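You operate a simulated robot arm through the tools that you are given. There is no shell and no other tool. Be economical: measure what you need, move in short steps, check, and stop when the job is done.

You are at the controls of a simulated two-armed robot. One attempt, no reset.

TASK
Pay out about 3 metres of shore cable and switch it on.
Fine: open the cable port flap first; reel brake off to crank, on again before the shore switch goes on. Where these are worked on the way, their far stop is far enough and under half their travel is too little: reel brake.

It is judged by the outcome, as a careful person would: the job done as asked, and still so three seconds after it is handed in. It fails if anything else is knocked over, pushed out of place, dropped, spilled or broken.

THE ROBOT
Two 6-joint arms with two-finger grippers on one trunk, on a base that drives. Base frame: it is fixed to the floor where the robot stands at the start and does not move with it; the origin is under the middle of the robot, x ahead of it, y to its left, z up. Units: mm, degrees, N and s.
The left shoulder is at the start at [61, 143, 900], the right one opposite. With the tool pointing down near the work surface each hand reaches from about 100 to 640 mm from the robot's upright axis, wherever it stands, measured 20 degrees to its own side. Places, roughly: cable port flap [900, -100, 1400]; reel brake [600, 100, 900]; reel crank [600, 0, 700]; shore switch [700, -200, 900]; something [800, 100, 800]; tab power switch [600, 100, 1000]; tab selector [700, 0, 1000]; tab tank cap [800, 200, 1200]. Payload 2.45 kg a hand.
The tool frame of a hand sits at the grasp point between the pads (the TCP): z along the fingers, y along the line on which they close. The tips reach 26 mm beyond it. The gripper opens to 96 mm. The gripper's body begins 69 mm behind the TCP.
Orientation is told as [roll, pitch, yaw] about the base's x, y, z axes, in that order, counted from this pose: with the fingers straight down and closing along the base's y, the tool's x points along the base's -x, its y along +y and its z along -z.

THE INTERFACE
- The arms move only by the tool nudge_tool. It takes "left_commands", "right_commands" or both (then of equal length, played together; a hand with none holds still); each is a list of rows, each an object (a shift or turn left out is 0, a gripper value left out holds the last) with "linear": the shift along the tool's x, y, z in units of 500 mm (1.0 is 500 mm), a list of three; "turn": the turn, a rotation vector about the tool's x, y, z in units of 60 degrees (1.0 is 60 degrees), a list of three; "grip": the finger opening in mm, from 0 to 96. In form: [{"linear": [x, y, z], "turn": [rx, ry, rz], "grip": grip}, ...]. A call has 1 to 20 rows; each row is the pose to reach, as a shift and turn from the pose commanded when the call began, along the tool's axes at that moment. A call with a number of a shift or a turn outside -1 to 1 is refused whole. Each row takes 0.2 s and may step no farther than 50 mm and 8.6 degrees from the row before; otherwise, or with a gripper value out of range, the whole call is refused. A pose out of reach is approached as far as the arm can. The call stops where the force on the tool passes 90 N (or 10 N more than at its start, if that is more) or the arm is blocked; 0.2 s more then pass. The fingers move at their own pace and stop on an object; they squeeze with about 25 N. The grip force told is the motor's: it shows also when the fingers shut on nothing. Time passes only in rows, and 0.2 s behind the last, so rows that repeat a pose let the fingers close. It gives the time, the measured TCP pose, the force on the tool (base axes), the opening and the grip force at its end, in the units of the frame above (readings bear some noise), with the torque about the TCP (base axes, N m) and any sound that the robot's microphone picked up.
- Cameras (640 x 400 px; columns grow to the right, rows downward): "scene" is now at [144.2, -16.2, 1514.3]; the picture's right is [-0.18, -0.98, 0.00], its down [-0.66, 0.12, -0.74] and it looks along [0.73, -0.14, -0.67] (base axes); focal length 269 px, centre (320, 200). "left" rides on the left gripper at [82, -3, -98] in its tool frame; the picture's right is [0.04, 1.00, 0.00], its down [-0.73, 0.03, -0.68] and it looks along [-0.68, 0.03, 0.73] (tool axes); focal length 256 px, centre (320, 200). "right" rides on the right gripper at [82, 3, -98] in its tool frame; the picture's right is [-0.04, 1.00, 0.00], its down [-0.73, -0.03, -0.68] and it looks along [-0.68, -0.03, 0.73] (tool axes); focal length 256 px, centre (320, 200). There is no depth. A picture from a camera that has moved, and an enlarged one, comes with that camera's place and axes in the base frame and with its lens.
- grab_frame(camera): a new picture of that camera. No time passes.
- slide_trunk(by): slides the trunk up (or, below 0, down) by that many mm; the arms and the scene camera ride with it, the base frame stays. It gives what a move gives, with no picture.
- roll_base(legs): drives the robot by 1 to 6 legs, each [ahead, turn to the left] in mm and degrees, along the robot's own axes; the way and the turn of a leg run together, so that a leg with both is an arc; at most 1500 mm and 180 degrees a leg. The arms and the cameras ride along, it lands a little off, and it stops where it bumps. It gives what a move gives.
- turn_head(pan, tilt): turns the head with the scene camera to pan (to the left, within 86 degrees either way) and tilt (down, from -29 to 69), counted from straight ahead of the robot. It gives what a move gives.
- enlarge(camera, box): a new picture of the part [left, top, right, bottom] of that camera's present view, enlarged. No time passes.
- job_done(): hands the job in; it is judged then, once.

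Work in short steps. Places have to be worked out from the pictures, the camera data and where the tool is seen: move nearer, look again, correct. Check each grasp and each placing, and mend what went wrong. You have 120 turns and 100 pictures in all, those below and enlarged ones among them. Open the grippers and draw the arms clear of the work before you hand the job in, unless the task says otherwise; then end with one line.

The tools are called after "Call:" as name(argument=value, ...) on one line, values as JSON. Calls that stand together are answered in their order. nudge_tool: Moves the arms, as the interface text tells. Its arguments: {"type":"object","properties":{"left_commands":{"type":"array","items":{"type":"object","properties":{"linear":{"type":"array","items":{"type":"number"}},"turn":{"type":"array","items":{"type":"number"}},"grip":{"type":"number"}}}},"right_commands":{"type":"array","items":{"type":"object","properties":{"linear":{"type":"array","items":{"type":"number"}},"turn":{"type":"array","items":{"type":"number"}},"grip":{"type":"number"}}}}},"required":[]} The other tools are called the same way: slide_trunk (by) slides the trunk up or down; roll_base (legs) drives the base; turn_head (pan, tilt) turns the head that bears the scene camera; grab_frame (camera) takes a picture; enlarge (camera, box) takes an enlarged picture of a part of a camera's view; job_done () hands the job in.

At the start:

```text
t: 0.0
left_ee_pos: [474.5, 176.1, 997.7]
left_tcp_rot: [0.0, -0.1, 0.7]
left_contact_force: [-0.1, -0.1, 1.2]
left_moment: [-0.01, 0.01, -0.02]
left_opening: 95.8
left_grip_force: 0.0
right_ee_pos: [466.7, -308.4, 998.2]
right_tcp_rot: [0.1, 0.0, 0.6]
right_contact_force: [-0.6, -0.1, -0.4]
right_moment: [0.02, 0.02, 0.06]
right_opening: 95.8
right_grip_force: 0.1
trunk travel left (down, up): [-525.0, 65.0]
robot x, y, heading: [2.6, 2.8, 0.1]
head pan, tilt: [-10.5, 41.9]
```

scene: 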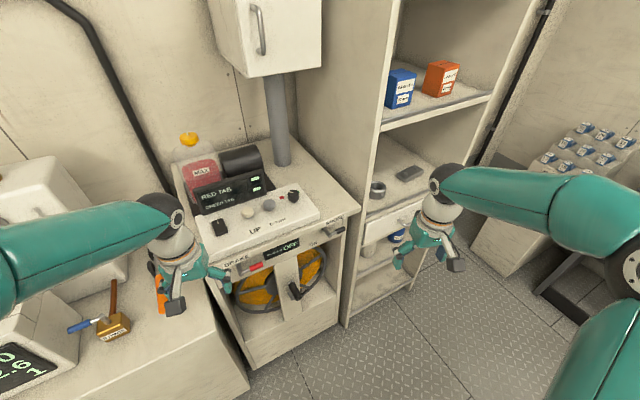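
right: 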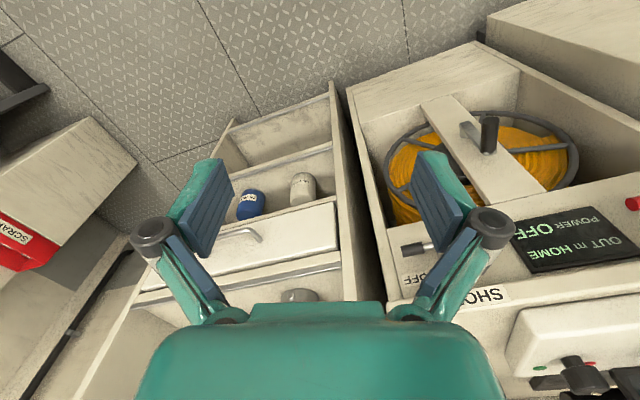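
left: 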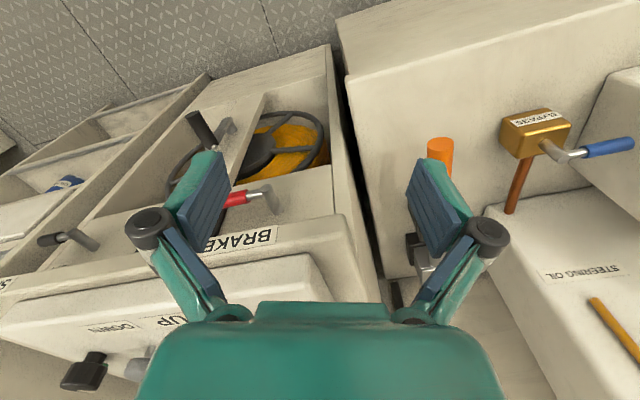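

I'll look closer at the console, the reel front and the upper cabinet.

Call:
enlarge(camera="scene", box=[170, 160, 370, 340])

Call:
turn_head(pan=-10, tilt=5)

Call:
grab_frame(camera="scene")

```text
2.22 times, centred on (270, 250) of scene
camera zoom: at [144.2, -16.2, 1514.3], right [-0.18, -0.98, 0.0], down [-0.66, 0.12, -0.74], along [0.73, -0.14, -0.67], focal length 598 px, centre (431, 89)
```

zoom: 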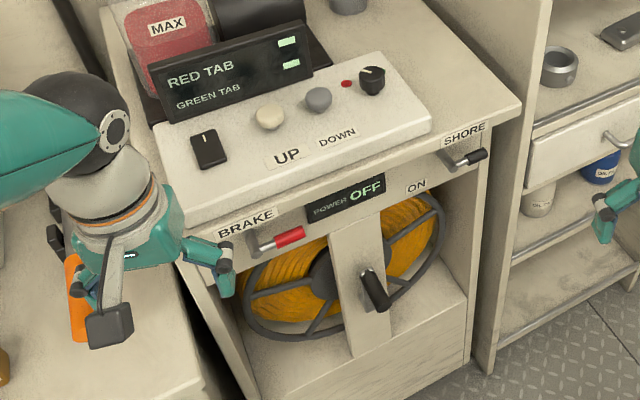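

```text
t: 1.0
left_ee_pos: [474.2, 176.1, 999.9]
left_tcp_rot: [-0.1, 0.0, 0.6]
left_contact_force: [1.0, -0.7, -0.2]
left_moment: [0.05, -0.02, 0.02]
left_opening: 95.9
left_grip_force: 0.0
right_ee_pos: [465.4, -308.7, 1000.0]
right_tcp_rot: [0.0, 0.0, 0.6]
right_contact_force: [0.5, -0.8, 0.4]
right_moment: [0.01, -0.02, 0.03]
right_opening: 96.3
right_grip_force: 0.1
trunk travel left (down, up): [-525.0, 65.0]
robot x, y, heading: [-2.5, -2.7, -0.1]
head pan, tilt: [-10.0, 5.0]
```

```text
95 pictures are left
camera scene: at [152.4, -17.0, 1572.7], right [-0.17, -0.98, 0.0], down [-0.09, 0.02, -1.0], along [0.98, -0.17, -0.09], focal length 269 px, centre (320, 200)
```

scene: 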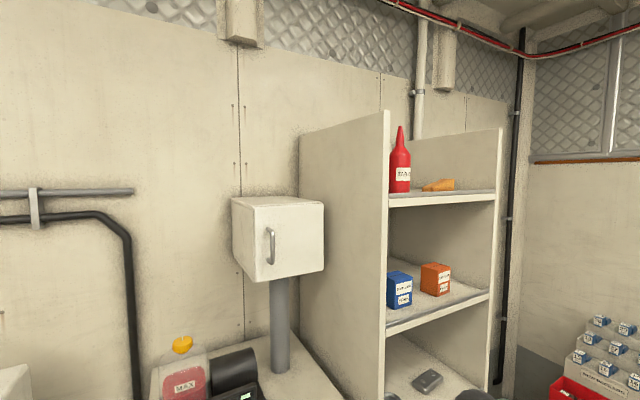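

The box on the post is likely the cable port, handle on its left side. I'll enlarge it and inspect the levers with wrist cameras.

Call:
enlarge(camera="scene", box=[220, 180, 340, 300])

Call:
enlarge(camera="right", box=[360, 90, 640, 310])

Call:
enlarge(camera="left", box=[30, 90, 350, 310])

```text
3.33 times, centred on (280, 240) of scene
camera zoom: at [152.4, -17.0, 1572.7], right [-0.17, -0.98, 0.0], down [-0.09, 0.02, -1.0], along [0.98, -0.17, -0.09], focal length 896 px, centre (453, 67)
```

zoom: 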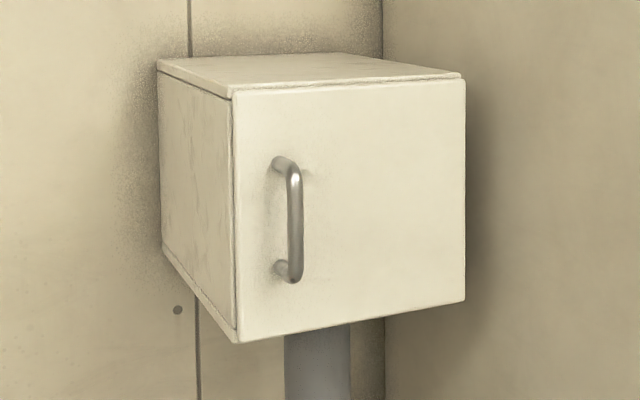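

```text
1.82 times, centred on (500, 200) of right
camera zoom: at [383.2, -305.0, 1097.4], right [0.03, 1.0, 0.0], down [0.73, -0.02, 0.68], along [0.68, -0.02, -0.73], focal length 465 px, centre (-7, 200)
```

zoom: 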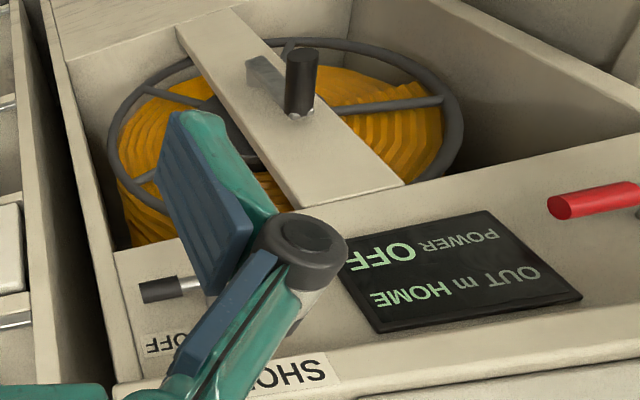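

```text
1.82 times, centred on (190, 200) of left
camera zoom: at [392.8, 171.6, 1096.6], right [-0.05, 1.0, 0.0], down [0.73, 0.04, 0.68], along [0.68, 0.03, -0.73], focal length 465 px, centre (556, 200)
```

zoom: 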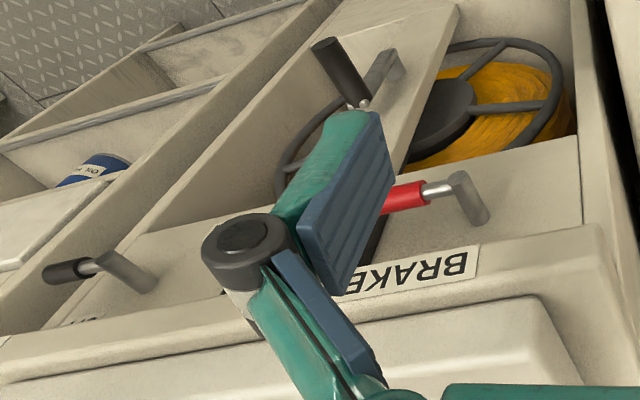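

I'll back away and lower to see the front panel squarely.

Call:
roll_base(legs=[[-450, 0]])

Call:
slide_trunk(by=-300)

Call:
turn_head(pan=0, tilt=22)

Call:
grab_frame(camera="scene")

```text
t: 3.8
left_ee_pos: [24.5, 175.6, 998.9]
left_tcp_rot: [0.0, -0.1, 0.6]
left_contact_force: [-1.1, 0.9, -0.7]
left_moment: [0.0, -0.01, 0.01]
left_opening: 96.0
left_grip_force: 0.1
right_ee_pos: [15.2, -308.4, 999.9]
right_tcp_rot: [0.0, 0.0, 0.5]
right_contact_force: [0.1, 0.5, 0.4]
right_moment: [0.03, 0.0, 0.03]
right_opening: 96.3
right_grip_force: 0.0
trunk travel left (down, up): [-525.0, 65.0]
robot x, y, heading: [-452.4, 0.2, -0.0]
head pan, tilt: [-10.0, 5.0]
```

```text
t: 6.8
left_ee_pos: [24.6, 175.0, 700.1]
left_tcp_rot: [0.0, 0.0, 0.6]
left_contact_force: [-0.4, -0.9, -0.5]
left_moment: [-0.01, 0.01, 0.02]
left_opening: 95.9
left_grip_force: 0.0
right_ee_pos: [15.0, -308.1, 700.1]
right_tcp_rot: [-0.1, 0.1, 0.6]
right_contact_force: [-0.3, 0.3, 0.0]
right_moment: [0.02, 0.05, -0.04]
right_opening: 96.2
right_grip_force: 0.0
trunk travel left (down, up): [-225.0, 365.0]
robot x, y, heading: [-449.2, 0.3, -0.4]
head pan, tilt: [-10.0, 5.0]
```

```text
t: 7.6
left_ee_pos: [24.8, 175.8, 700.0]
left_tcp_rot: [0.0, 0.1, 0.6]
left_contact_force: [-0.1, 0.6, -0.7]
left_moment: [0.04, 0.02, -0.01]
left_opening: 96.1
left_grip_force: 0.1
right_ee_pos: [16.8, -308.3, 699.2]
right_tcp_rot: [0.0, 0.0, 0.6]
right_contact_force: [-0.3, -0.7, -0.4]
right_moment: [0.02, 0.03, -0.01]
right_opening: 96.0
right_grip_force: 0.1
trunk travel left (down, up): [-225.0, 365.0]
robot x, y, heading: [-448.7, 2.5, 0.1]
head pan, tilt: [0.0, 22.0]
```

```text
91 pictures are left
camera scene: at [-295.4, -1.1, 1245.2], right [0.0, -1.0, 0.0], down [-0.37, 0.0, -0.93], along [0.93, 0.0, -0.37], focal length 269 px, centre (320, 200)
```

scene: 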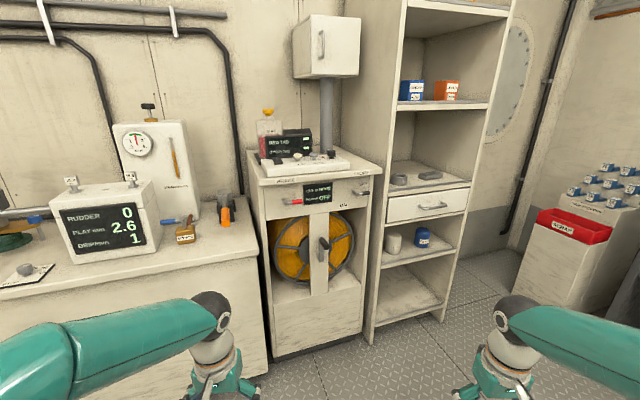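

Call:
enlarge(camera="scene", box=[245, 140, 385, 240])

Call:
enlarge(camera="scene", box=[240, 180, 400, 370])

```text
4.00 times, centred on (315, 190) of scene
camera zoom: at [-295.4, -1.1, 1245.2], right [0.0, -1.0, 0.0], down [-0.37, 0.0, -0.93], along [0.93, 0.0, -0.37], focal length 1076 px, centre (340, 240)
```

zoom: 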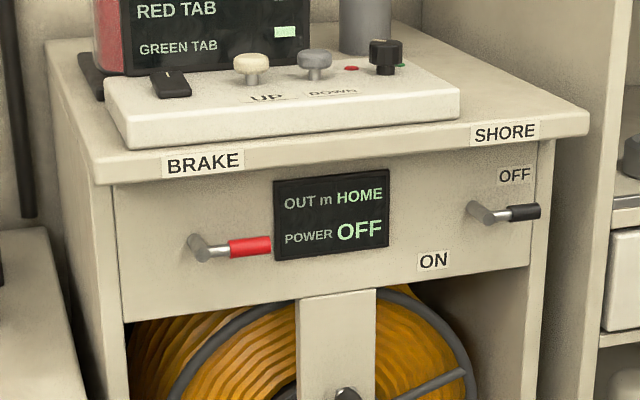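

```text
2.11 times, centred on (320, 275) of scene
camera zoom: at [-295.4, -1.1, 1245.2], right [0.0, -1.0, 0.0], down [-0.37, 0.0, -0.93], along [0.93, 0.0, -0.37], focal length 566 px, centre (320, 42)
```

zoom: 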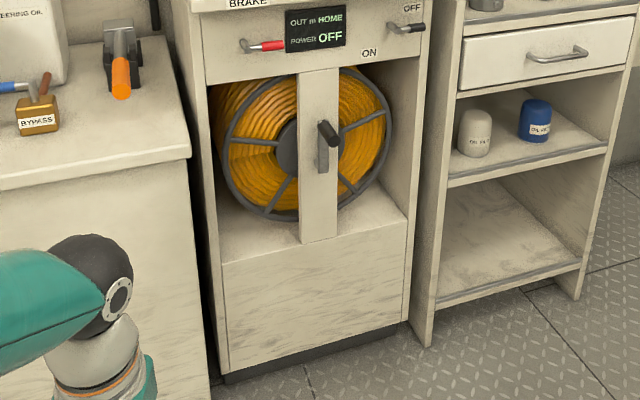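

Triangulation: the panel faces along a normal yawed ~18.8°; brake pivot ≈(597,122,886), shore pivot ≈(686,-140,886), crank knob tip ≈(588,-30,697), flap handle ≈(775,-13,1409). I raise the trunk and point both grippers forward while in free space.

Call:
slide_trunk(by=360)

Call:
nudge_tool(right_commands=[{"turn": [0, -0.14, 0], "grip": 80}, {"turn": [0, -0.28, 0]}, {"turn": [0, -0.42, 0]}, {"turn": [0, -0.56, 0]}, {"turn": [0, -0.7, 0]}, {"turn": [0, -0.84, 0]}, {"turn": [0, -0.98, 0]}], left_commands=[{"turn": [0, -0.14, 0], "grip": 80}, {"turn": [0, -0.28, 0]}, {"turn": [0, -0.42, 0]}, {"turn": [0, -0.56, 0]}, {"turn": [0, -0.7, 0]}, {"turn": [0, -0.84, 0]}, {"turn": [0, -0.98, 0]}])

```text
t: 11.1
left_ee_pos: [24.7, 174.6, 1057.8]
left_tcp_rot: [0.0, 0.0, 0.6]
left_contact_force: [0.2, -0.4, -0.1]
left_moment: [0.01, 0.02, -0.02]
left_opening: 95.9
left_grip_force: 0.0
right_ee_pos: [15.8, -309.8, 1060.5]
right_tcp_rot: [0.0, 0.0, 0.5]
right_contact_force: [0.4, -0.1, 0.0]
right_moment: [-0.03, 0.06, -0.02]
right_opening: 96.2
right_grip_force: 0.0
trunk travel left (down, up): [-585.0, 5.0]
robot x, y, heading: [-453.1, -0.5, 0.0]
head pan, tilt: [0.0, 22.0]
```

```text
t: 12.7
left_ee_pos: [40.2, 176.0, 1062.7]
left_tcp_rot: [-0.4, -58.8, 0.8]
left_contact_force: [0.6, 0.5, 0.5]
left_moment: [-0.01, 0.01, -0.01]
left_opening: 80.1
left_grip_force: 0.1
left hand out of reach, approached as far as the arm can: row 7
right_ee_pos: [16.6, -257.6, 1092.6]
right_tcp_rot: [0.2, -57.2, -2.5]
right_contact_force: [1.8, 2.8, 1.8]
right_moment: [-0.16, 0.2, -0.21]
right_opening: 80.2
right_grip_force: 0.0
right hand out of reach, approached as far as the arm can: row 6, 7
trunk travel left (down, up): [-585.0, 5.0]
robot x, y, heading: [-450.2, -1.0, 0.0]
head pan, tilt: [0.0, 22.0]
```

The hands must extend to point forward; I extend 150 mm, then finish the pitch.

Call:
nudge_tool(right_commands=[{"linear": [-0.04, 0, 0.07]}, {"linear": [-0.08, 0, 0.14]}, {"linear": [-0.12, 0, 0.21]}, {"linear": [-0.155, 0, 0.257], "turn": [0, -0.1, 0]}, {"linear": [-0.155, 0, 0.257], "turn": [0, -0.24, 0]}, {"linear": [-0.155, 0, 0.257], "turn": [0, -0.38, 0]}, {"linear": [-0.155, 0, 0.257], "turn": [0, -0.52, 0]}], left_commands=[{"linear": [-0.04, 0, 0.07]}, {"linear": [-0.08, 0, 0.14]}, {"linear": [-0.12, 0, 0.21]}, {"linear": [-0.155, 0, 0.257], "turn": [0, -0.1, 0]}, {"linear": [-0.155, 0, 0.257], "turn": [0, -0.24, 0]}, {"linear": [-0.155, 0, 0.257], "turn": [0, -0.38, 0]}, {"linear": [-0.155, 0, 0.257], "turn": [0, -0.52, 0]}])

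```text
t: 14.3
left_ee_pos: [183.3, 121.1, 1088.6]
left_tcp_rot: [-2.1, -89.0, 5.2]
left_contact_force: [-0.5, 1.3, 0.0]
left_moment: [0.01, 0.03, -0.04]
left_opening: 79.7
left_grip_force: 0.0
left hand out of reach, approached as far as the arm can: row 5, 6, 7
right_ee_pos: [165.5, -153.1, 1141.8]
right_tcp_rot: [-2.2, -88.1, -1.0]
right_contact_force: [0.1, -0.2, 0.8]
right_moment: [0.01, 0.01, -0.03]
right_opening: 79.9
right_grip_force: 0.0
right hand out of reach, approached as far as the arm can: row 1, 4, 5, 6, 7
trunk travel left (down, up): [-585.0, 5.0]
robot x, y, heading: [-447.6, -0.0, -0.0]
head pan, tilt: [0.0, 22.0]
```

I test the upward reach with the right hand toward flap height.

Call:
nudge_tool(right_commands=[{"linear": [-0.1, 0, 0]}, {"linear": [-0.2, 0, 0]}, {"linear": [-0.3, 0, 0]}, {"linear": [-0.4, 0, 0]}, {"linear": [-0.5, 0, 0]}, {"linear": [-0.5, 0, 0]}])

Call:
grab_frame(camera="scene")

```text
t: 15.7
left_ee_pos: [182.6, 119.4, 1087.0]
left_tcp_rot: [1.6, -88.9, 1.3]
left_contact_force: [0.1, 0.1, 1.2]
left_moment: [0.03, -0.02, -0.02]
left_opening: 80.0
left_grip_force: 0.1
right_ee_pos: [173.4, -158.2, 1393.9]
right_tcp_rot: [-0.2, -87.9, -3.1]
right_contact_force: [-0.5, 0.8, -0.7]
right_moment: [0.02, -0.02, 0.0]
right_opening: 80.2
right_grip_force: 0.1
trunk travel left (down, up): [-585.0, 5.0]
robot x, y, heading: [-449.3, -0.1, -0.2]
head pan, tilt: [0.0, 22.0]
```

```text
88 pictures are left
camera scene: at [-294.8, -1.3, 1605.1], right [0.0, -1.0, 0.0], down [-0.38, 0.0, -0.93], along [0.93, 0.0, -0.38], focal length 269 px, centre (320, 200)
```

scene: 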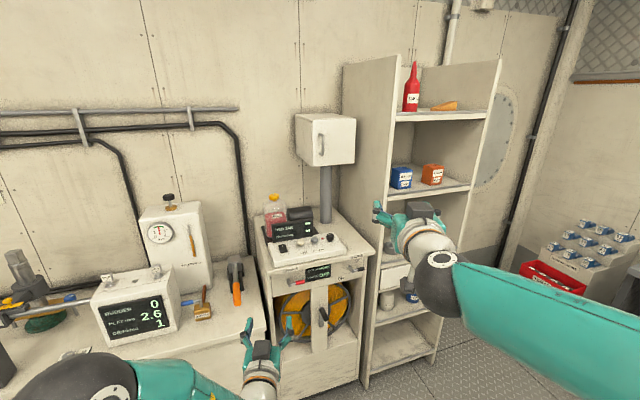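

Right hand reaches flap height well. I raise the left hand clear, then drive to face the panel squarely, with the right hand lined up to the flap handle.

Call:
nudge_tool(left_commands=[{"linear": [-0.09, 0, 0]}, {"linear": [-0.18, 0, 0]}, {"linear": [-0.27, 0, 0]}, {"linear": [-0.36, 0, 0]}, {"linear": [-0.45, 0, 0]}, {"linear": [-0.5, 0.05, -0.05]}, {"linear": [-0.5, 0.1, -0.1]}, {"linear": [-0.5, 0.15, -0.1]}])

Call:
roll_base(legs=[[0, -23.3], [371, 0], [0, 42.1]])

Call:
turn_head(pan=0, tilt=15)

Call:
grab_frame(camera="scene")

Call:
grab_frame(camera="right")

```text
t: 17.5
left_ee_pos: [132.6, 194.8, 1337.0]
left_tcp_rot: [-34.1, -89.9, 34.6]
left_contact_force: [0.6, 0.7, 0.3]
left_moment: [-0.02, 0.0, -0.03]
left_opening: 80.0
left_grip_force: 0.0
right_ee_pos: [171.6, -157.6, 1393.5]
right_tcp_rot: [-2.2, -88.0, -1.2]
right_contact_force: [-0.2, 0.8, -0.3]
right_moment: [0.01, 0.03, -0.03]
right_opening: 80.0
right_grip_force: 0.1
trunk travel left (down, up): [-585.0, 5.0]
robot x, y, heading: [-448.6, -0.5, -0.2]
head pan, tilt: [0.0, 22.0]
```

```text
t: 19.6
left_ee_pos: [176.2, -73.6, 1338.3]
left_tcp_rot: [94.1, -89.9, -117.7]
left_contact_force: [-0.2, -1.8, -0.1]
left_moment: [0.02, 0.03, 0.15]
left_opening: 80.2
left_grip_force: 0.1
right_ee_pos: [70.1, -412.4, 1391.5]
right_tcp_rot: [3.9, -88.0, -31.5]
right_contact_force: [0.3, -2.0, 0.6]
right_moment: [0.02, -0.05, 0.12]
right_opening: 80.0
right_grip_force: 0.1
trunk travel left (down, up): [-585.0, 5.0]
robot x, y, heading: [-424.6, 4.3, -17.4]
head pan, tilt: [0.0, 22.0]
stopped in leg 2: the robot was blocked; the commanded pose is now the measured one
```

```text
t: 20.2
left_ee_pos: [180.4, -65.0, 1337.9]
left_tcp_rot: [-114.1, -89.8, 90.7]
left_contact_force: [0.1, 0.0, -0.3]
left_moment: [0.02, 0.03, -0.02]
left_opening: 80.1
left_grip_force: 0.0
right_ee_pos: [71.9, -402.8, 1393.6]
right_tcp_rot: [-5.5, -88.0, -21.8]
right_contact_force: [0.6, 0.7, -0.1]
right_moment: [-0.01, 0.02, -0.04]
right_opening: 79.6
right_grip_force: 0.0
trunk travel left (down, up): [-585.0, 5.0]
robot x, y, heading: [-428.7, 7.9, -17.1]
head pan, tilt: [0.0, 15.0]
```

```text
87 pictures are left
camera scene: at [-278.8, -40.9, 1616.5], right [-0.3, -0.95, 0.0], down [-0.25, 0.08, -0.97], along [0.92, -0.29, -0.26], focal length 269 px, centre (320, 200)
```

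scene: 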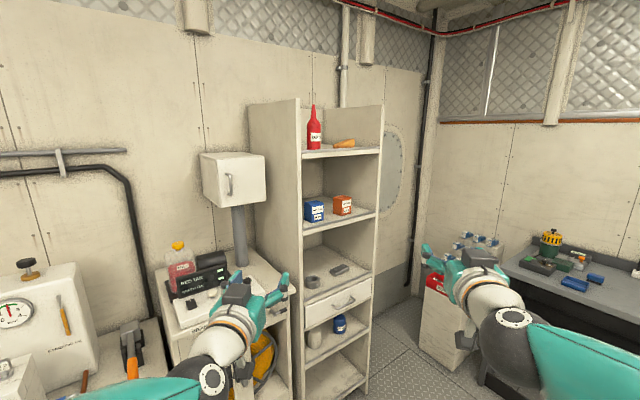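

```text
86 pictures are left
camera right: at [-17.7, -353.3, 1315.8], right [0.46, 0.89, 0.04], down [-0.59, 0.28, 0.76], along [0.66, -0.37, 0.65], focal length 256 px, centre (320, 200)
```

right: 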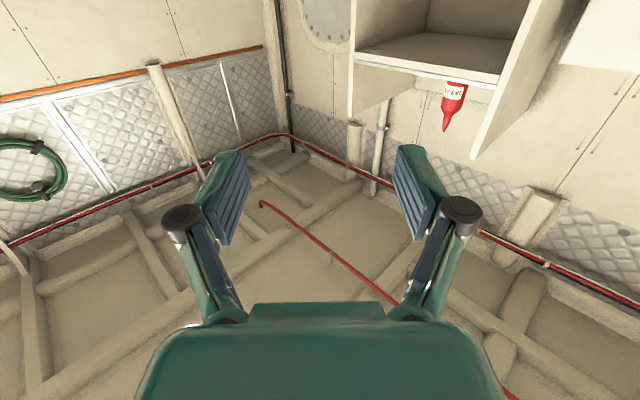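

The base bumped something low after ~25 mm. I look down ahead and right.

Call:
turn_head(pan=-15, tilt=65)

Call:
grab_frame(camera="scene")

Call:
turn_head(pan=-70, tilt=50)

Call:
grab_frame(camera="scene")

```text
t: 21.4
left_ee_pos: [179.7, -68.1, 1337.5]
left_tcp_rot: [-127.9, -89.9, 104.5]
left_contact_force: [-1.1, -0.8, 0.5]
left_moment: [0.0, 0.03, 0.01]
left_opening: 79.9
left_grip_force: 0.0
right_ee_pos: [71.3, -405.5, 1393.0]
right_tcp_rot: [-3.7, -87.9, -23.5]
right_contact_force: [0.4, 0.3, -0.3]
right_moment: [-0.04, -0.01, -0.01]
right_opening: 80.1
right_grip_force: 0.0
trunk travel left (down, up): [-585.0, 5.0]
robot x, y, heading: [-427.1, 5.4, -17.4]
head pan, tilt: [-15.0, 65.0]
```

```text
85 pictures are left
camera scene: at [-317.2, -47.1, 1544.8], right [-0.53, -0.85, 0.0], down [-0.77, 0.48, -0.42], along [0.36, -0.23, -0.91], focal length 269 px, centre (320, 200)
```

scene: 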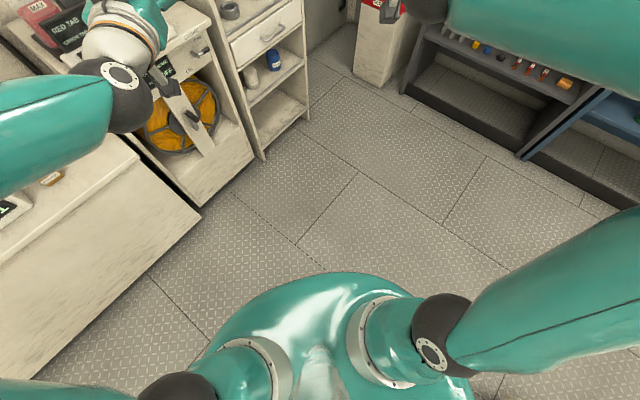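

```text
t: 22.7
left_ee_pos: [180.0, -66.3, 1337.8]
left_tcp_rot: [-128.7, -89.9, 105.4]
left_contact_force: [-1.0, 0.5, -0.1]
left_moment: [-0.03, 0.0, 0.02]
left_opening: 79.8
left_grip_force: 0.0
right_ee_pos: [71.1, -404.0, 1393.8]
right_tcp_rot: [-3.7, -88.0, -23.7]
right_contact_force: [-1.1, -0.2, 0.3]
right_moment: [0.01, 0.01, 0.03]
right_opening: 80.3
right_grip_force: 0.0
trunk travel left (down, up): [-585.0, 5.0]
robot x, y, heading: [-430.9, 5.4, -17.5]
head pan, tilt: [-70.0, 50.0]
```

```text
84 pictures are left
camera scene: at [-364.8, -91.7, 1562.9], right [-1.0, -0.05, 0.0], down [-0.04, 0.77, -0.64], along [0.03, -0.64, -0.77], focal length 269 px, centre (320, 200)
```

scene: 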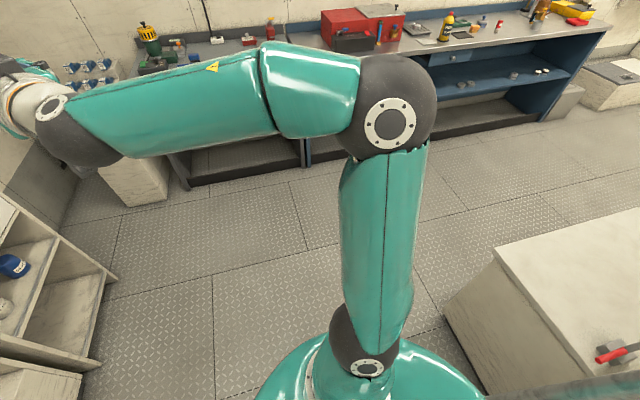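

Nothing near on the right; I check the left side.

Call:
turn_head(pan=70, tilt=50)

Call:
grab_frame(camera="scene")

```text
t: 24.9
left_ee_pos: [180.1, -66.9, 1338.1]
left_tcp_rot: [-129.2, -89.9, 105.8]
left_contact_force: [-0.4, -0.8, 0.4]
left_moment: [0.01, -0.01, -0.03]
left_opening: 79.8
left_grip_force: 0.2
right_ee_pos: [71.4, -405.0, 1392.8]
right_tcp_rot: [-3.7, -88.0, -23.6]
right_contact_force: [0.1, -0.1, 0.1]
right_moment: [0.0, 0.01, -0.03]
right_opening: 80.0
right_grip_force: 0.0
trunk travel left (down, up): [-585.0, 5.0]
robot x, y, heading: [-427.8, 6.6, -17.3]
head pan, tilt: [70.0, 50.0]
```

```text
83 pictures are left
camera scene: at [-321.8, 46.5, 1562.9], right [0.8, -0.61, 0.0], down [-0.46, -0.61, -0.64], along [0.39, 0.51, -0.77], focal length 269 px, centre (320, 200)
```

scene: 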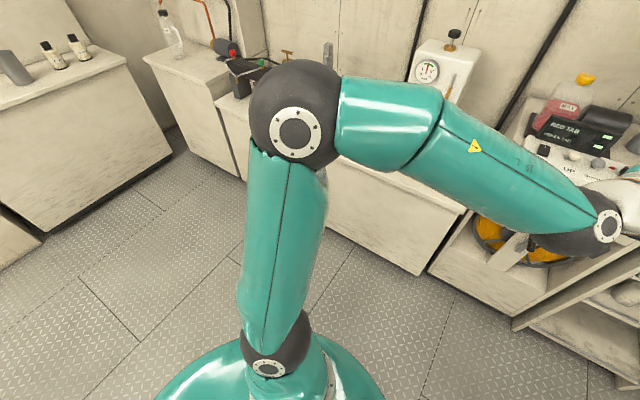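

No visible obstacle nearby. I retry the turn and drive in smaller legs.

Call:
roll_base(legs=[[100, 0]])

```text
t: 26.0
left_ee_pos: [277.2, -96.5, 1337.6]
left_tcp_rot: [-84.0, -89.8, 60.5]
left_contact_force: [-0.3, -0.2, -0.6]
left_moment: [0.0, -0.03, -0.03]
left_opening: 80.3
left_grip_force: 0.1
right_ee_pos: [168.5, -435.0, 1394.0]
right_tcp_rot: [-3.8, -87.9, -23.4]
right_contact_force: [0.8, 0.0, -0.3]
right_moment: [0.0, -0.02, -0.01]
right_opening: 80.0
right_grip_force: 0.0
trunk travel left (down, up): [-585.0, 5.0]
robot x, y, heading: [-330.5, -27.7, -17.8]
head pan, tilt: [70.0, 50.0]
```

That worked. I continue toward the staging point.

Call:
roll_base(legs=[[0, -10.6], [252, 0]])

```text
t: 28.7
left_ee_pos: [475.3, -323.1, 1338.3]
left_tcp_rot: [-82.2, -89.9, 48.3]
left_contact_force: [0.7, 0.4, -0.3]
left_moment: [0.0, -0.03, 0.01]
left_opening: 80.1
left_grip_force: 0.0
right_ee_pos: [308.2, -637.2, 1392.8]
right_tcp_rot: [-3.9, -87.9, -33.9]
right_contact_force: [-0.5, -0.1, -1.4]
right_moment: [-0.03, -0.05, -0.02]
right_opening: 79.9
right_grip_force: 0.0
trunk travel left (down, up): [-585.0, 5.0]
robot x, y, heading: [-108.9, -147.5, -28.0]
head pan, tilt: [70.0, 50.0]
```

Now turn to face the panel.

Call:
roll_base(legs=[[0, 46.8]])

Call:
turn_head(pan=0, tilt=15)

Call:
grab_frame(camera="scene")

```text
t: 31.5
left_ee_pos: [418.0, 162.8, 1338.1]
left_tcp_rot: [-109.2, -89.9, 122.3]
left_contact_force: [-0.8, -0.1, 0.1]
left_moment: [-0.01, -0.01, 0.01]
left_opening: 80.1
left_grip_force: 0.0
right_ee_pos: [531.9, -173.3, 1393.5]
right_tcp_rot: [-4.1, -88.0, 13.3]
right_contact_force: [-0.8, 0.7, -0.1]
right_moment: [-0.02, -0.02, -0.01]
right_opening: 80.2
right_grip_force: 0.0
trunk travel left (down, up): [-585.0, 5.0]
robot x, y, heading: [-101.9, -172.9, 18.7]
head pan, tilt: [70.0, 50.0]
```

```text
t: 32.9
left_ee_pos: [418.1, 162.5, 1339.7]
left_tcp_rot: [-111.5, -90.0, 124.8]
left_contact_force: [0.1, 0.6, -0.2]
left_moment: [-0.01, 0.02, -0.01]
left_opening: 80.1
left_grip_force: 0.1
right_ee_pos: [532.3, -173.7, 1395.4]
right_tcp_rot: [-4.1, -88.0, 13.4]
right_contact_force: [0.2, -0.2, -0.2]
right_moment: [-0.01, -0.01, -0.04]
right_opening: 80.2
right_grip_force: 0.1
trunk travel left (down, up): [-585.0, 5.0]
robot x, y, heading: [-99.6, -176.1, 18.7]
head pan, tilt: [0.0, 15.0]
```

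```text
82 pictures are left
camera scene: at [46.3, -127.1, 1616.5], right [0.33, -0.95, 0.0], down [-0.25, -0.08, -0.97], along [0.91, 0.31, -0.26], focal length 269 px, centre (320, 200)
```

scene: 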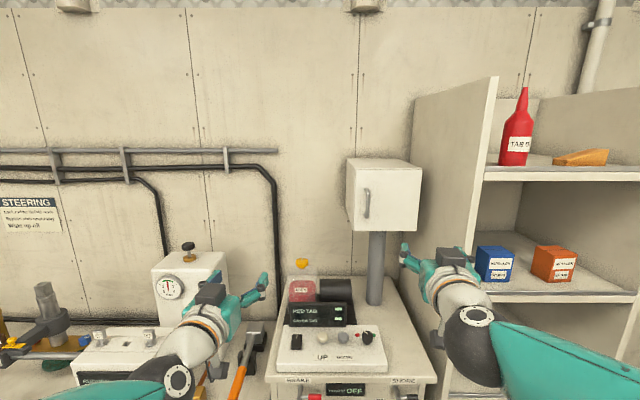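

Facing square. Robot axis at about u=-152, v=-132; right TCP needs 73 mm left, +9.5° yaw. I correct the hand, then drive ahead.

Call:
nudge_tool(right_commands=[{"linear": [-0.015, 0.07, -0.012], "turn": [-0.08, -0.015, 0]}, {"linear": [-0.03, 0.144, -0.024], "turn": [-0.158, -0.033, 0]}, {"linear": [-0.03, 0.144, -0.024], "turn": [-0.158, -0.033, 0]}])

Call:
roll_base(legs=[[190, 0]])

Call:
grab_frame(camera="scene")

Call:
grab_frame(camera="right")

```text
t: 33.7
left_ee_pos: [417.3, 161.4, 1339.8]
left_tcp_rot: [-125.0, -89.8, 138.2]
left_contact_force: [0.0, 0.5, 0.2]
left_moment: [0.0, 0.01, -0.01]
left_opening: 79.9
left_grip_force: 0.0
right_ee_pos: [509.7, -104.9, 1411.1]
right_tcp_rot: [87.2, -89.9, -68.5]
right_contact_force: [-0.2, 0.1, -0.5]
right_moment: [-0.01, 0.0, 0.03]
right_opening: 80.3
right_grip_force: 0.1
trunk travel left (down, up): [-585.0, 5.0]
robot x, y, heading: [-99.9, -176.7, 19.1]
head pan, tilt: [0.0, 15.0]
```

```text
t: 35.3
left_ee_pos: [602.1, 225.2, 1337.8]
left_tcp_rot: [-74.5, -89.9, 87.7]
left_contact_force: [0.2, -0.1, 0.1]
left_moment: [-0.01, -0.03, 0.01]
left_opening: 80.1
left_grip_force: 0.0
right_ee_pos: [694.6, -41.1, 1408.3]
right_tcp_rot: [19.0, -89.9, 0.1]
right_contact_force: [-0.6, 0.4, -0.7]
right_moment: [0.03, -0.05, 0.01]
right_opening: 80.0
right_grip_force: 0.2
trunk travel left (down, up): [-585.0, 5.0]
robot x, y, heading: [80.1, -115.4, 18.9]
head pan, tilt: [0.0, 15.0]
```

```text
81 pictures are left
camera scene: at [230.6, -64.0, 1616.4], right [0.33, -0.95, 0.0], down [-0.25, -0.08, -0.97], along [0.91, 0.31, -0.26], focal length 269 px, centre (320, 200)
```

scene: 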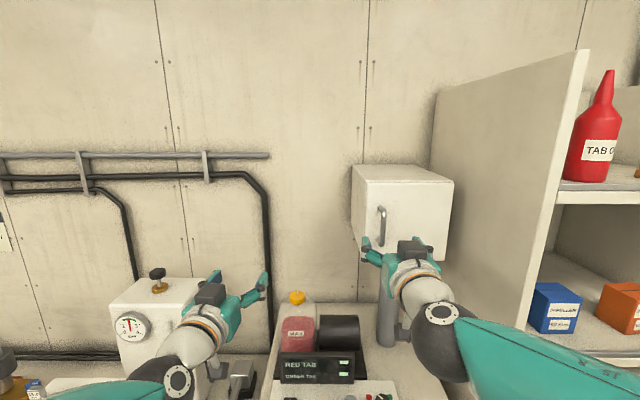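

```text
80 pictures are left
camera right: at [598.2, -68.7, 1327.9], right [-0.32, 0.95, 0.04], down [-0.63, -0.25, 0.73], along [0.7, 0.21, 0.68], focal length 256 px, centre (320, 200)
```

right: 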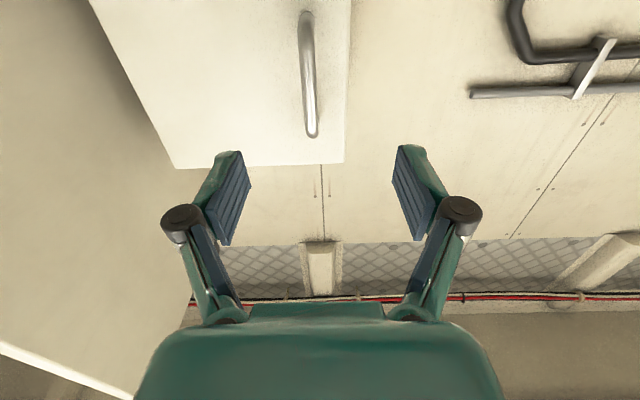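

Better estimate: handle at about (812,-9), z 1354–1446. I drive 60 mm ahead and check.

Call:
roll_base(legs=[[60, 0]])

Call:
nudge_tool(right_commands=[{"linear": [0.01, -0.014, 0.03]}, {"linear": [0.016, -0.014, 0.06]}])

Call:
grab_frame(camera="right")

Call:
enlarge(camera="scene", box=[320, 140, 480, 300])

```text
t: 36.2
left_ee_pos: [659.7, 245.4, 1338.5]
left_tcp_rot: [-37.5, -89.8, 50.7]
left_contact_force: [0.5, 0.8, -0.3]
left_moment: [0.02, -0.03, -0.02]
left_opening: 79.9
left_grip_force: 0.1
right_ee_pos: [752.4, -20.2, 1408.5]
right_tcp_rot: [7.8, -89.7, 11.1]
right_contact_force: [1.2, -0.7, -0.5]
right_moment: [-0.02, -0.03, 0.04]
right_opening: 80.0
right_grip_force: 0.0
trunk travel left (down, up): [-585.0, 5.0]
robot x, y, heading: [139.7, -92.2, 19.0]
head pan, tilt: [0.0, 15.0]
```

```text
t: 36.8
left_ee_pos: [657.8, 246.1, 1338.9]
left_tcp_rot: [-65.1, -89.8, 78.3]
left_contact_force: [-0.3, 0.4, -0.4]
left_moment: [-0.01, 0.02, 0.0]
left_opening: 79.8
left_grip_force: 0.1
right_ee_pos: [781.8, -17.8, 1402.1]
right_tcp_rot: [14.2, -89.9, 4.7]
right_contact_force: [0.8, 0.5, 0.4]
right_moment: [0.02, -0.01, 0.01]
right_opening: 80.0
right_grip_force: 0.1
trunk travel left (down, up): [-585.0, 5.0]
robot x, y, heading: [140.4, -96.1, 19.0]
head pan, tilt: [0.0, 15.0]
```

```text
79 pictures are left
camera right: at [686.0, -45.2, 1319.8], right [-0.32, 0.95, 0.04], down [-0.63, -0.25, 0.74], along [0.71, 0.21, 0.68], focal length 256 px, centre (320, 200)
```

right: 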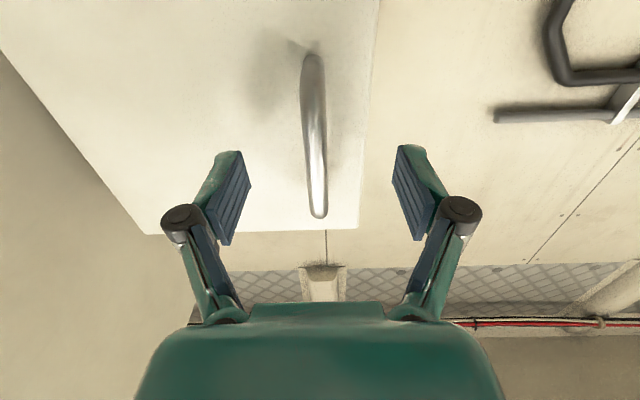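

```text
2.50 times, centred on (400, 220) of scene
camera zoom: at [287.1, -44.3, 1616.4], right [0.33, -0.95, 0.0], down [-0.25, -0.08, -0.97], along [0.91, 0.31, -0.26], focal length 672 px, centre (120, 150)
```

zoom: 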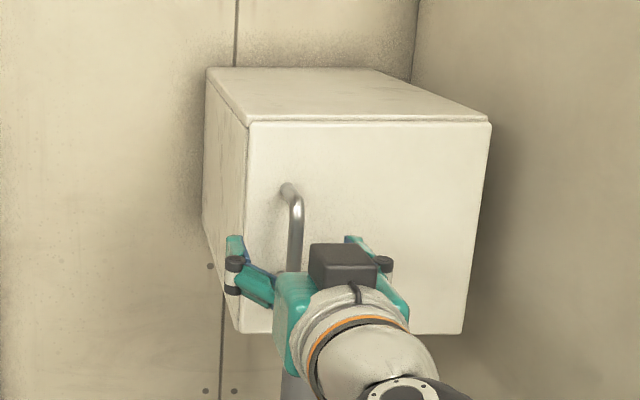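

Handle is centred between fingers (v≈-270), ~30 mm ahead of TCP. I advance 26 mm and close.

Call:
nudge_tool(right_commands=[{"linear": [0, -0.003, 0.026]}, {"linear": [0, -0.003, 0.052]}, {"linear": [0, -0.003, 0.052], "grip": 0}, {"linear": [0, -0.003, 0.052], "grip": 0}, {"linear": [0, -0.003, 0.052], "grip": 0}, {"linear": [0, -0.003, 0.052], "grip": 0}])

Call:
enlarge(camera="scene", box=[320, 140, 480, 300])

```text
t: 38.2
left_ee_pos: [657.7, 244.2, 1339.6]
left_tcp_rot: [-92.1, -89.9, 105.1]
left_contact_force: [0.7, 0.2, -0.1]
left_moment: [-0.02, 0.0, -0.01]
left_opening: 80.1
left_grip_force: 0.0
right_ee_pos: [806.0, -11.2, 1403.3]
right_tcp_rot: [35.1, -89.9, -16.3]
right_contact_force: [1.7, -2.8, 0.0]
right_moment: [-0.04, -0.04, 0.03]
right_opening: 10.2
right_grip_force: 37.3
trunk travel left (down, up): [-585.0, 5.0]
robot x, y, heading: [141.0, -94.7, 18.8]
head pan, tilt: [0.0, 15.0]
```

```text
2.50 times, centred on (400, 220) of scene
camera zoom: at [286.2, -45.4, 1616.5], right [0.33, -0.95, 0.0], down [-0.25, -0.08, -0.97], along [0.91, 0.31, -0.26], focal length 672 px, centre (120, 150)
```

zoom: 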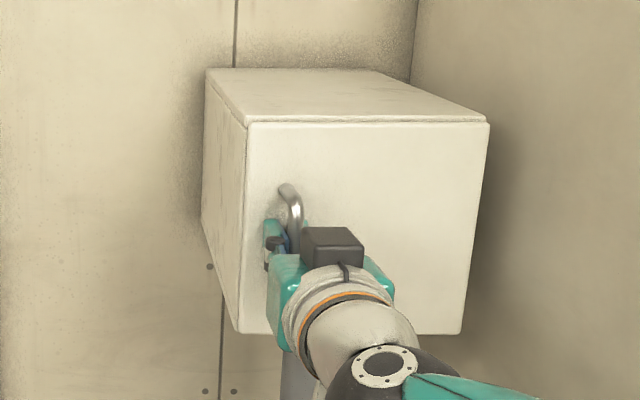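

Grasp confirmed (10 mm bar). Hinge is at v≈-440, so I pull along an arc of ~174 mm radius, first 24°.

Call:
nudge_tool(right_commands=[{"linear": [0, -0.006, -0.023], "turn": [-0.03, 0, 0]}, {"linear": [0, -0.0156, -0.046], "turn": [-0.06, 0, 0]}, {"linear": [0, -0.025, -0.068], "turn": [-0.09, 0, 0]}, {"linear": [0, -0.038, -0.089], "turn": [-0.13, 0, 0]}, {"linear": [0, -0.066, -0.129], "turn": [-0.2, 0, 0]}])

Call:
enlarge(camera="scene", box=[320, 140, 480, 300])

```text
t: 39.4
left_ee_pos: [654.8, 244.9, 1340.4]
left_tcp_rot: [-136.7, -89.9, 149.9]
left_contact_force: [0.0, -0.5, -0.6]
left_moment: [0.02, -0.04, 0.02]
left_opening: 79.7
left_grip_force: 0.1
right_ee_pos: [751.6, -62.7, 1402.7]
right_tcp_rot: [-20.1, -89.8, 50.9]
right_contact_force: [-9.6, 4.7, -4.0]
right_moment: [-0.02, -0.37, -0.2]
right_opening: 10.4
right_grip_force: 36.8
trunk travel left (down, up): [-585.0, 5.0]
robot x, y, heading: [138.7, -94.0, 18.8]
head pan, tilt: [0.0, 15.0]
```

```text
2.50 times, centred on (400, 220) of scene
camera zoom: at [283.4, -45.3, 1616.7], right [0.33, -0.95, 0.0], down [-0.24, -0.08, -0.97], along [0.91, 0.31, -0.26], focal length 672 px, centre (120, 150)
```

zoom: 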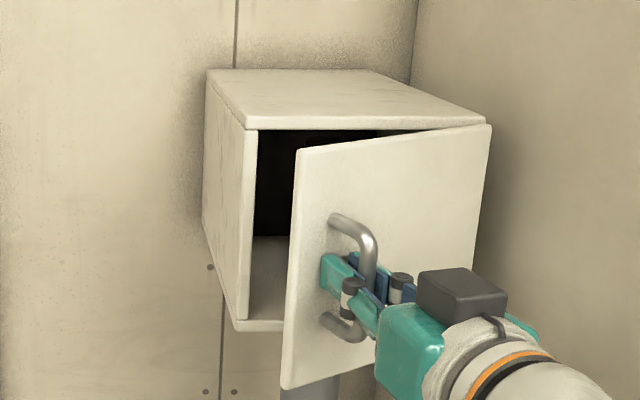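

Door is opening cleanly. I continue the arc to ~72°.

Call:
nudge_tool(right_commands=[{"linear": [0, -0.025, -0.042], "turn": [-0.067, 0, 0]}, {"linear": [0, -0.056, -0.079], "turn": [-0.133, 0, 0]}, {"linear": [0, -0.091, -0.112], "turn": [-0.2, 0, 0]}, {"linear": [0, -0.131, -0.14], "turn": [-0.267, 0, 0]}, {"linear": [0, -0.174, -0.162], "turn": [-0.333, 0, 0]}, {"linear": [0, -0.22, -0.178], "turn": [-0.4, 0, 0]}])

Call:
grab_frame(camera="scene")

```text
t: 40.1
left_ee_pos: [671.8, 240.0, 1336.4]
left_tcp_rot: [26.0, -89.5, -12.8]
left_contact_force: [-1.0, 0.5, 0.4]
left_moment: [-0.02, -0.04, -0.04]
left_opening: 80.1
left_grip_force: 0.0
right_ee_pos: [724.5, -82.8, 1419.7]
right_tcp_rot: [100.9, -89.0, -66.7]
right_contact_force: [62.4, -36.7, -19.2]
right_moment: [-0.89, -0.05, -1.4]
right_opening: 12.4
right_grip_force: 39.6
right hand out of reach, approached as far as the arm can: row 1, 2, 3
trunk travel left (down, up): [-585.0, 5.0]
robot x, y, heading: [142.5, -93.5, 18.6]
head pan, tilt: [0.0, 15.0]
stopped in row 3 (right hand): the force on the tool passed its limit at 113 N (the readings are from after the stop); the commanded pose is now the measured one
```

```text
75 pictures are left
camera scene: at [324.4, -44.3, 1613.4], right [0.32, -0.95, -0.01], down [-0.27, -0.08, -0.96], along [0.91, 0.31, -0.28], focal length 269 px, centre (320, 200)
```

scene: 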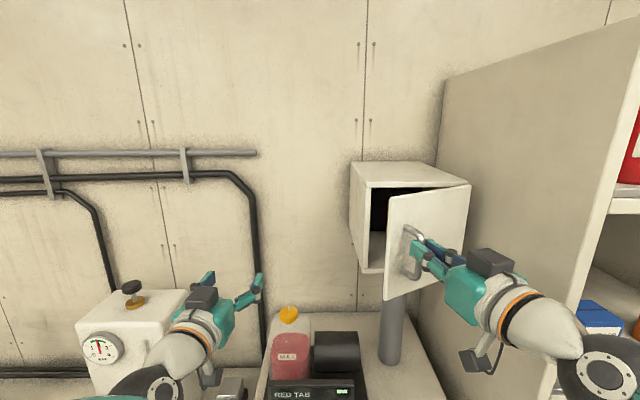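

Reach limit hit at ~35° open. I release the handle and let the strain settle.

Call:
nudge_tool(right_commands=[{"grip": 70}, {"grip": 70}, {"grip": 70}, {"grip": 70}])

Call:
grab_frame(camera="scene")

```text
t: 41.1
left_ee_pos: [657.9, 245.9, 1340.6]
left_tcp_rot: [-113.1, -89.9, 126.2]
left_contact_force: [0.5, -0.1, 0.4]
left_moment: [0.02, -0.04, -0.03]
left_opening: 79.9
left_grip_force: 0.1
right_ee_pos: [701.7, -68.1, 1429.3]
right_tcp_rot: [143.9, -89.5, -108.4]
right_contact_force: [0.5, 1.2, -0.5]
right_moment: [0.03, -0.04, 0.0]
right_opening: 69.9
right_grip_force: 0.1
trunk travel left (down, up): [-585.0, 5.0]
robot x, y, heading: [139.0, -94.8, 18.8]
head pan, tilt: [0.0, 15.0]
```

```text
74 pictures are left
camera scene: at [290.9, -43.5, 1616.0], right [0.32, -0.95, 0.0], down [-0.25, -0.08, -0.96], along [0.91, 0.31, -0.26], focal length 269 px, centre (320, 200)
```

scene: 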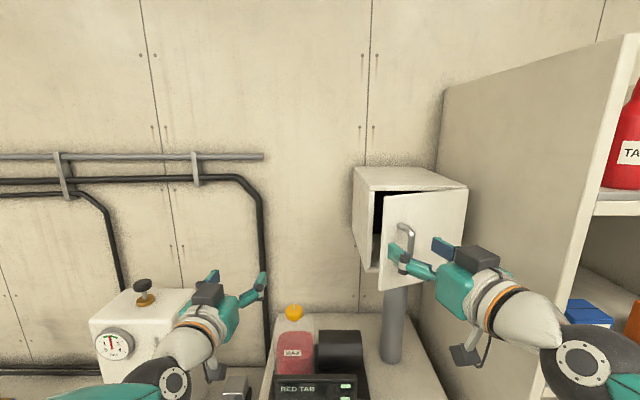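

Released; door stays ~35° open. I back the base 110 mm to clear the handle, then straighten the hand and close the fingers.

Call:
roll_base(legs=[[-110, 0]])

Call:
nudge_tool(right_commands=[{"linear": [0, 0, 0.0], "turn": [0.13, 0, 0], "grip": 0}, {"linear": [0, 0.03, 0.02], "turn": [0.27, 0, 0]}, {"linear": [0, 0.1, 0.04], "turn": [0.27, 0, 0]}, {"linear": [0.04, 0.16, 0.06], "turn": [0.27, 0, 0]}, {"linear": [0.04, 0.16, 0.06], "turn": [0.27, 0, 0]}])

Call:
grab_frame(camera="scene")

```text
t: 42.3
left_ee_pos: [546.7, 207.7, 1343.7]
left_tcp_rot: [-168.4, -89.6, -178.4]
left_contact_force: [-0.3, 0.1, 0.5]
left_moment: [0.02, 0.01, 0.0]
left_opening: 79.9
left_grip_force: 0.0
right_ee_pos: [590.1, -106.3, 1430.7]
right_tcp_rot: [162.4, -89.3, -126.9]
right_contact_force: [-0.5, -0.5, 0.9]
right_moment: [0.0, 0.01, -0.02]
right_opening: 70.1
right_grip_force: 0.0
trunk travel left (down, up): [-585.0, 5.0]
robot x, y, heading: [38.7, -131.8, 18.5]
head pan, tilt: [0.0, 15.0]
```

```text
t: 43.5
left_ee_pos: [548.4, 206.5, 1342.5]
left_tcp_rot: [-170.7, -89.7, -176.0]
left_contact_force: [-0.2, 0.5, 0.1]
left_moment: [0.02, 0.03, 0.03]
left_opening: 80.2
left_grip_force: 0.0
right_ee_pos: [569.1, -22.0, 1411.4]
right_tcp_rot: [142.2, -89.2, -122.9]
right_contact_force: [-0.5, -0.4, -1.0]
right_moment: [-0.01, -0.02, 0.02]
right_opening: 0.0
right_grip_force: 25.0
trunk travel left (down, up): [-585.0, 5.0]
robot x, y, heading: [36.0, -126.4, 18.8]
head pan, tilt: [0.0, 15.0]
```

```text
73 pictures are left
camera scene: at [181.8, -81.7, 1616.7], right [0.32, -0.95, 0.0], down [-0.25, -0.08, -0.97], along [0.91, 0.31, -0.26], focal length 269 px, centre (320, 200)
```

scene: 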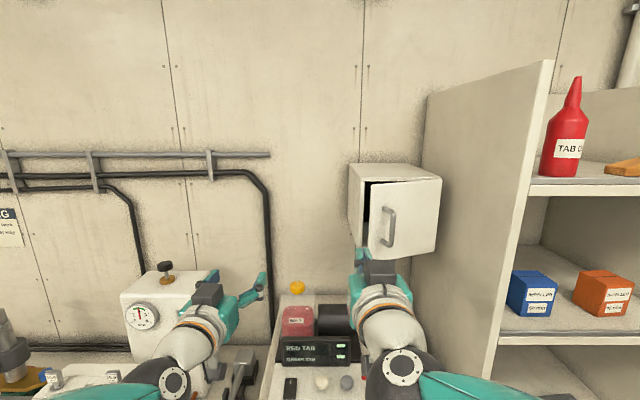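

Fingers closed. I drive 97 mm ahead to bring the hand beside the door edge and check how far the door is open.

Call:
roll_base(legs=[[97, 0]])

Call:
enlarge(camera="scene", box=[320, 140, 480, 300])

Call:
grab_frame(camera="right")

```text
t: 44.6
left_ee_pos: [642.3, 239.0, 1342.4]
left_tcp_rot: [-156.8, -89.7, 170.1]
left_contact_force: [0.2, -0.3, -0.3]
left_moment: [0.0, -0.01, 0.02]
left_opening: 80.3
left_grip_force: 0.0
right_ee_pos: [664.5, 8.6, 1409.8]
right_tcp_rot: [139.1, -89.3, -119.8]
right_contact_force: [0.3, 0.4, -0.2]
right_moment: [0.03, 0.0, -0.01]
right_opening: 0.0
right_grip_force: 25.1
trunk travel left (down, up): [-585.0, 5.0]
robot x, y, heading: [128.6, -95.9, 18.8]
head pan, tilt: [0.0, 15.0]
```

```text
2.50 times, centred on (400, 220) of scene
camera zoom: at [276.1, -49.1, 1616.4], right [0.32, -0.95, 0.0], down [-0.25, -0.08, -0.97], along [0.91, 0.31, -0.26], focal length 672 px, centre (120, 150)
```

zoom: 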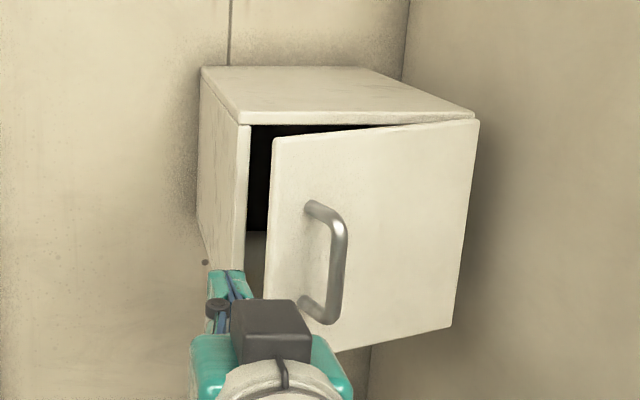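

```text
71 pictures are left
camera right: at [569.1, -19.0, 1328.1], right [-0.33, 0.94, 0.05], down [-0.64, -0.26, 0.73], along [0.7, 0.21, 0.68], focal length 256 px, centre (320, 200)
```

right: 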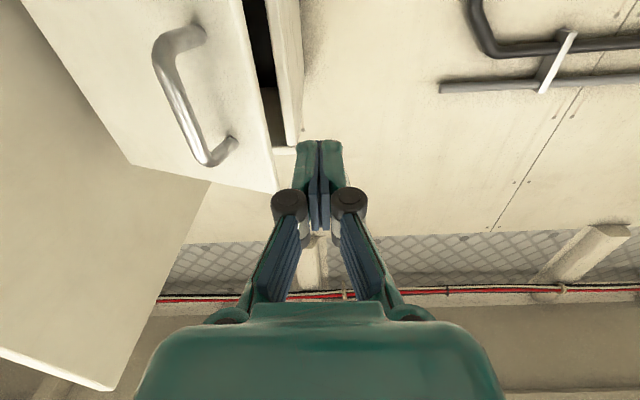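

Door ~20° open, edge at u≈737, v≈-250. I'll yaw the closed fingers ~35° to the right so they can hook behind the edge and pull; first place the hand left of the gap.

Call:
nudge_tool(right_commands=[{"linear": [0, 0.03, 0.02], "turn": [0.13, 0, 0]}, {"linear": [0, 0.06, 0.04], "turn": [0.26, 0, 0]}, {"linear": [0, 0.076, 0.06], "turn": [0.39, 0, 0]}, {"linear": [0, 0.076, 0.07], "turn": [0.5, 0, 0]}, {"linear": [0, 0.076, 0.07], "turn": [0.58, 0, 0]}, {"linear": [0, 0.076, 0.07], "turn": [0.58, 0, 0]}])

Call:
enlarge(camera="scene", box=[300, 140, 460, 300])

Call:
grab_frame(camera="right")

```text
t: 46.0
left_ee_pos: [641.2, 238.4, 1342.6]
left_tcp_rot: [-167.5, -89.7, -179.4]
left_contact_force: [-0.5, -0.1, -0.5]
left_moment: [-0.02, 0.0, 0.0]
left_opening: 80.0
left_grip_force: 0.1
right_ee_pos: [683.5, 54.9, 1412.1]
right_tcp_rot: [105.2, -89.3, -120.9]
right_contact_force: [1.7, -0.2, 0.0]
right_moment: [-0.05, 0.02, 0.01]
right_opening: 0.0
right_grip_force: 25.2
trunk travel left (down, up): [-585.0, 5.0]
robot x, y, heading: [127.2, -98.7, 18.4]
head pan, tilt: [0.0, 15.0]
```

```text
2.50 times, centred on (380, 220) of scene
camera zoom: at [274.4, -50.2, 1616.6], right [0.32, -0.95, 0.0], down [-0.25, -0.08, -0.97], along [0.92, 0.31, -0.26], focal length 672 px, centre (170, 150)
```

zoom: 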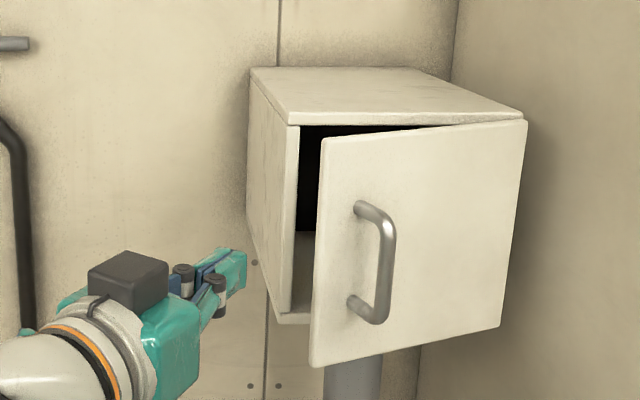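

```text
69 pictures are left
camera right: at [588.3, 86.6, 1330.8], right [0.27, 0.96, 0.05], down [-0.67, 0.15, 0.73], along [0.7, -0.23, 0.68], focal length 256 px, centre (320, 200)
```

right: 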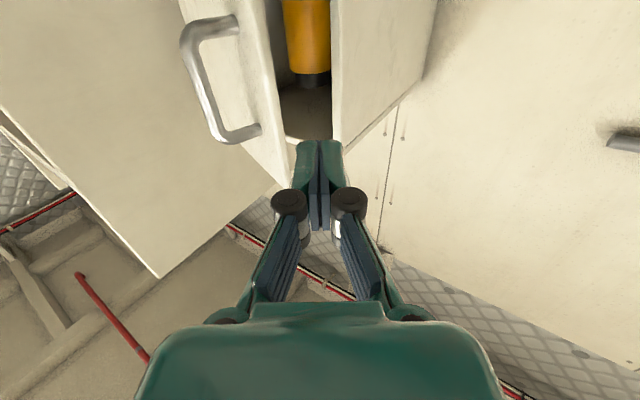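

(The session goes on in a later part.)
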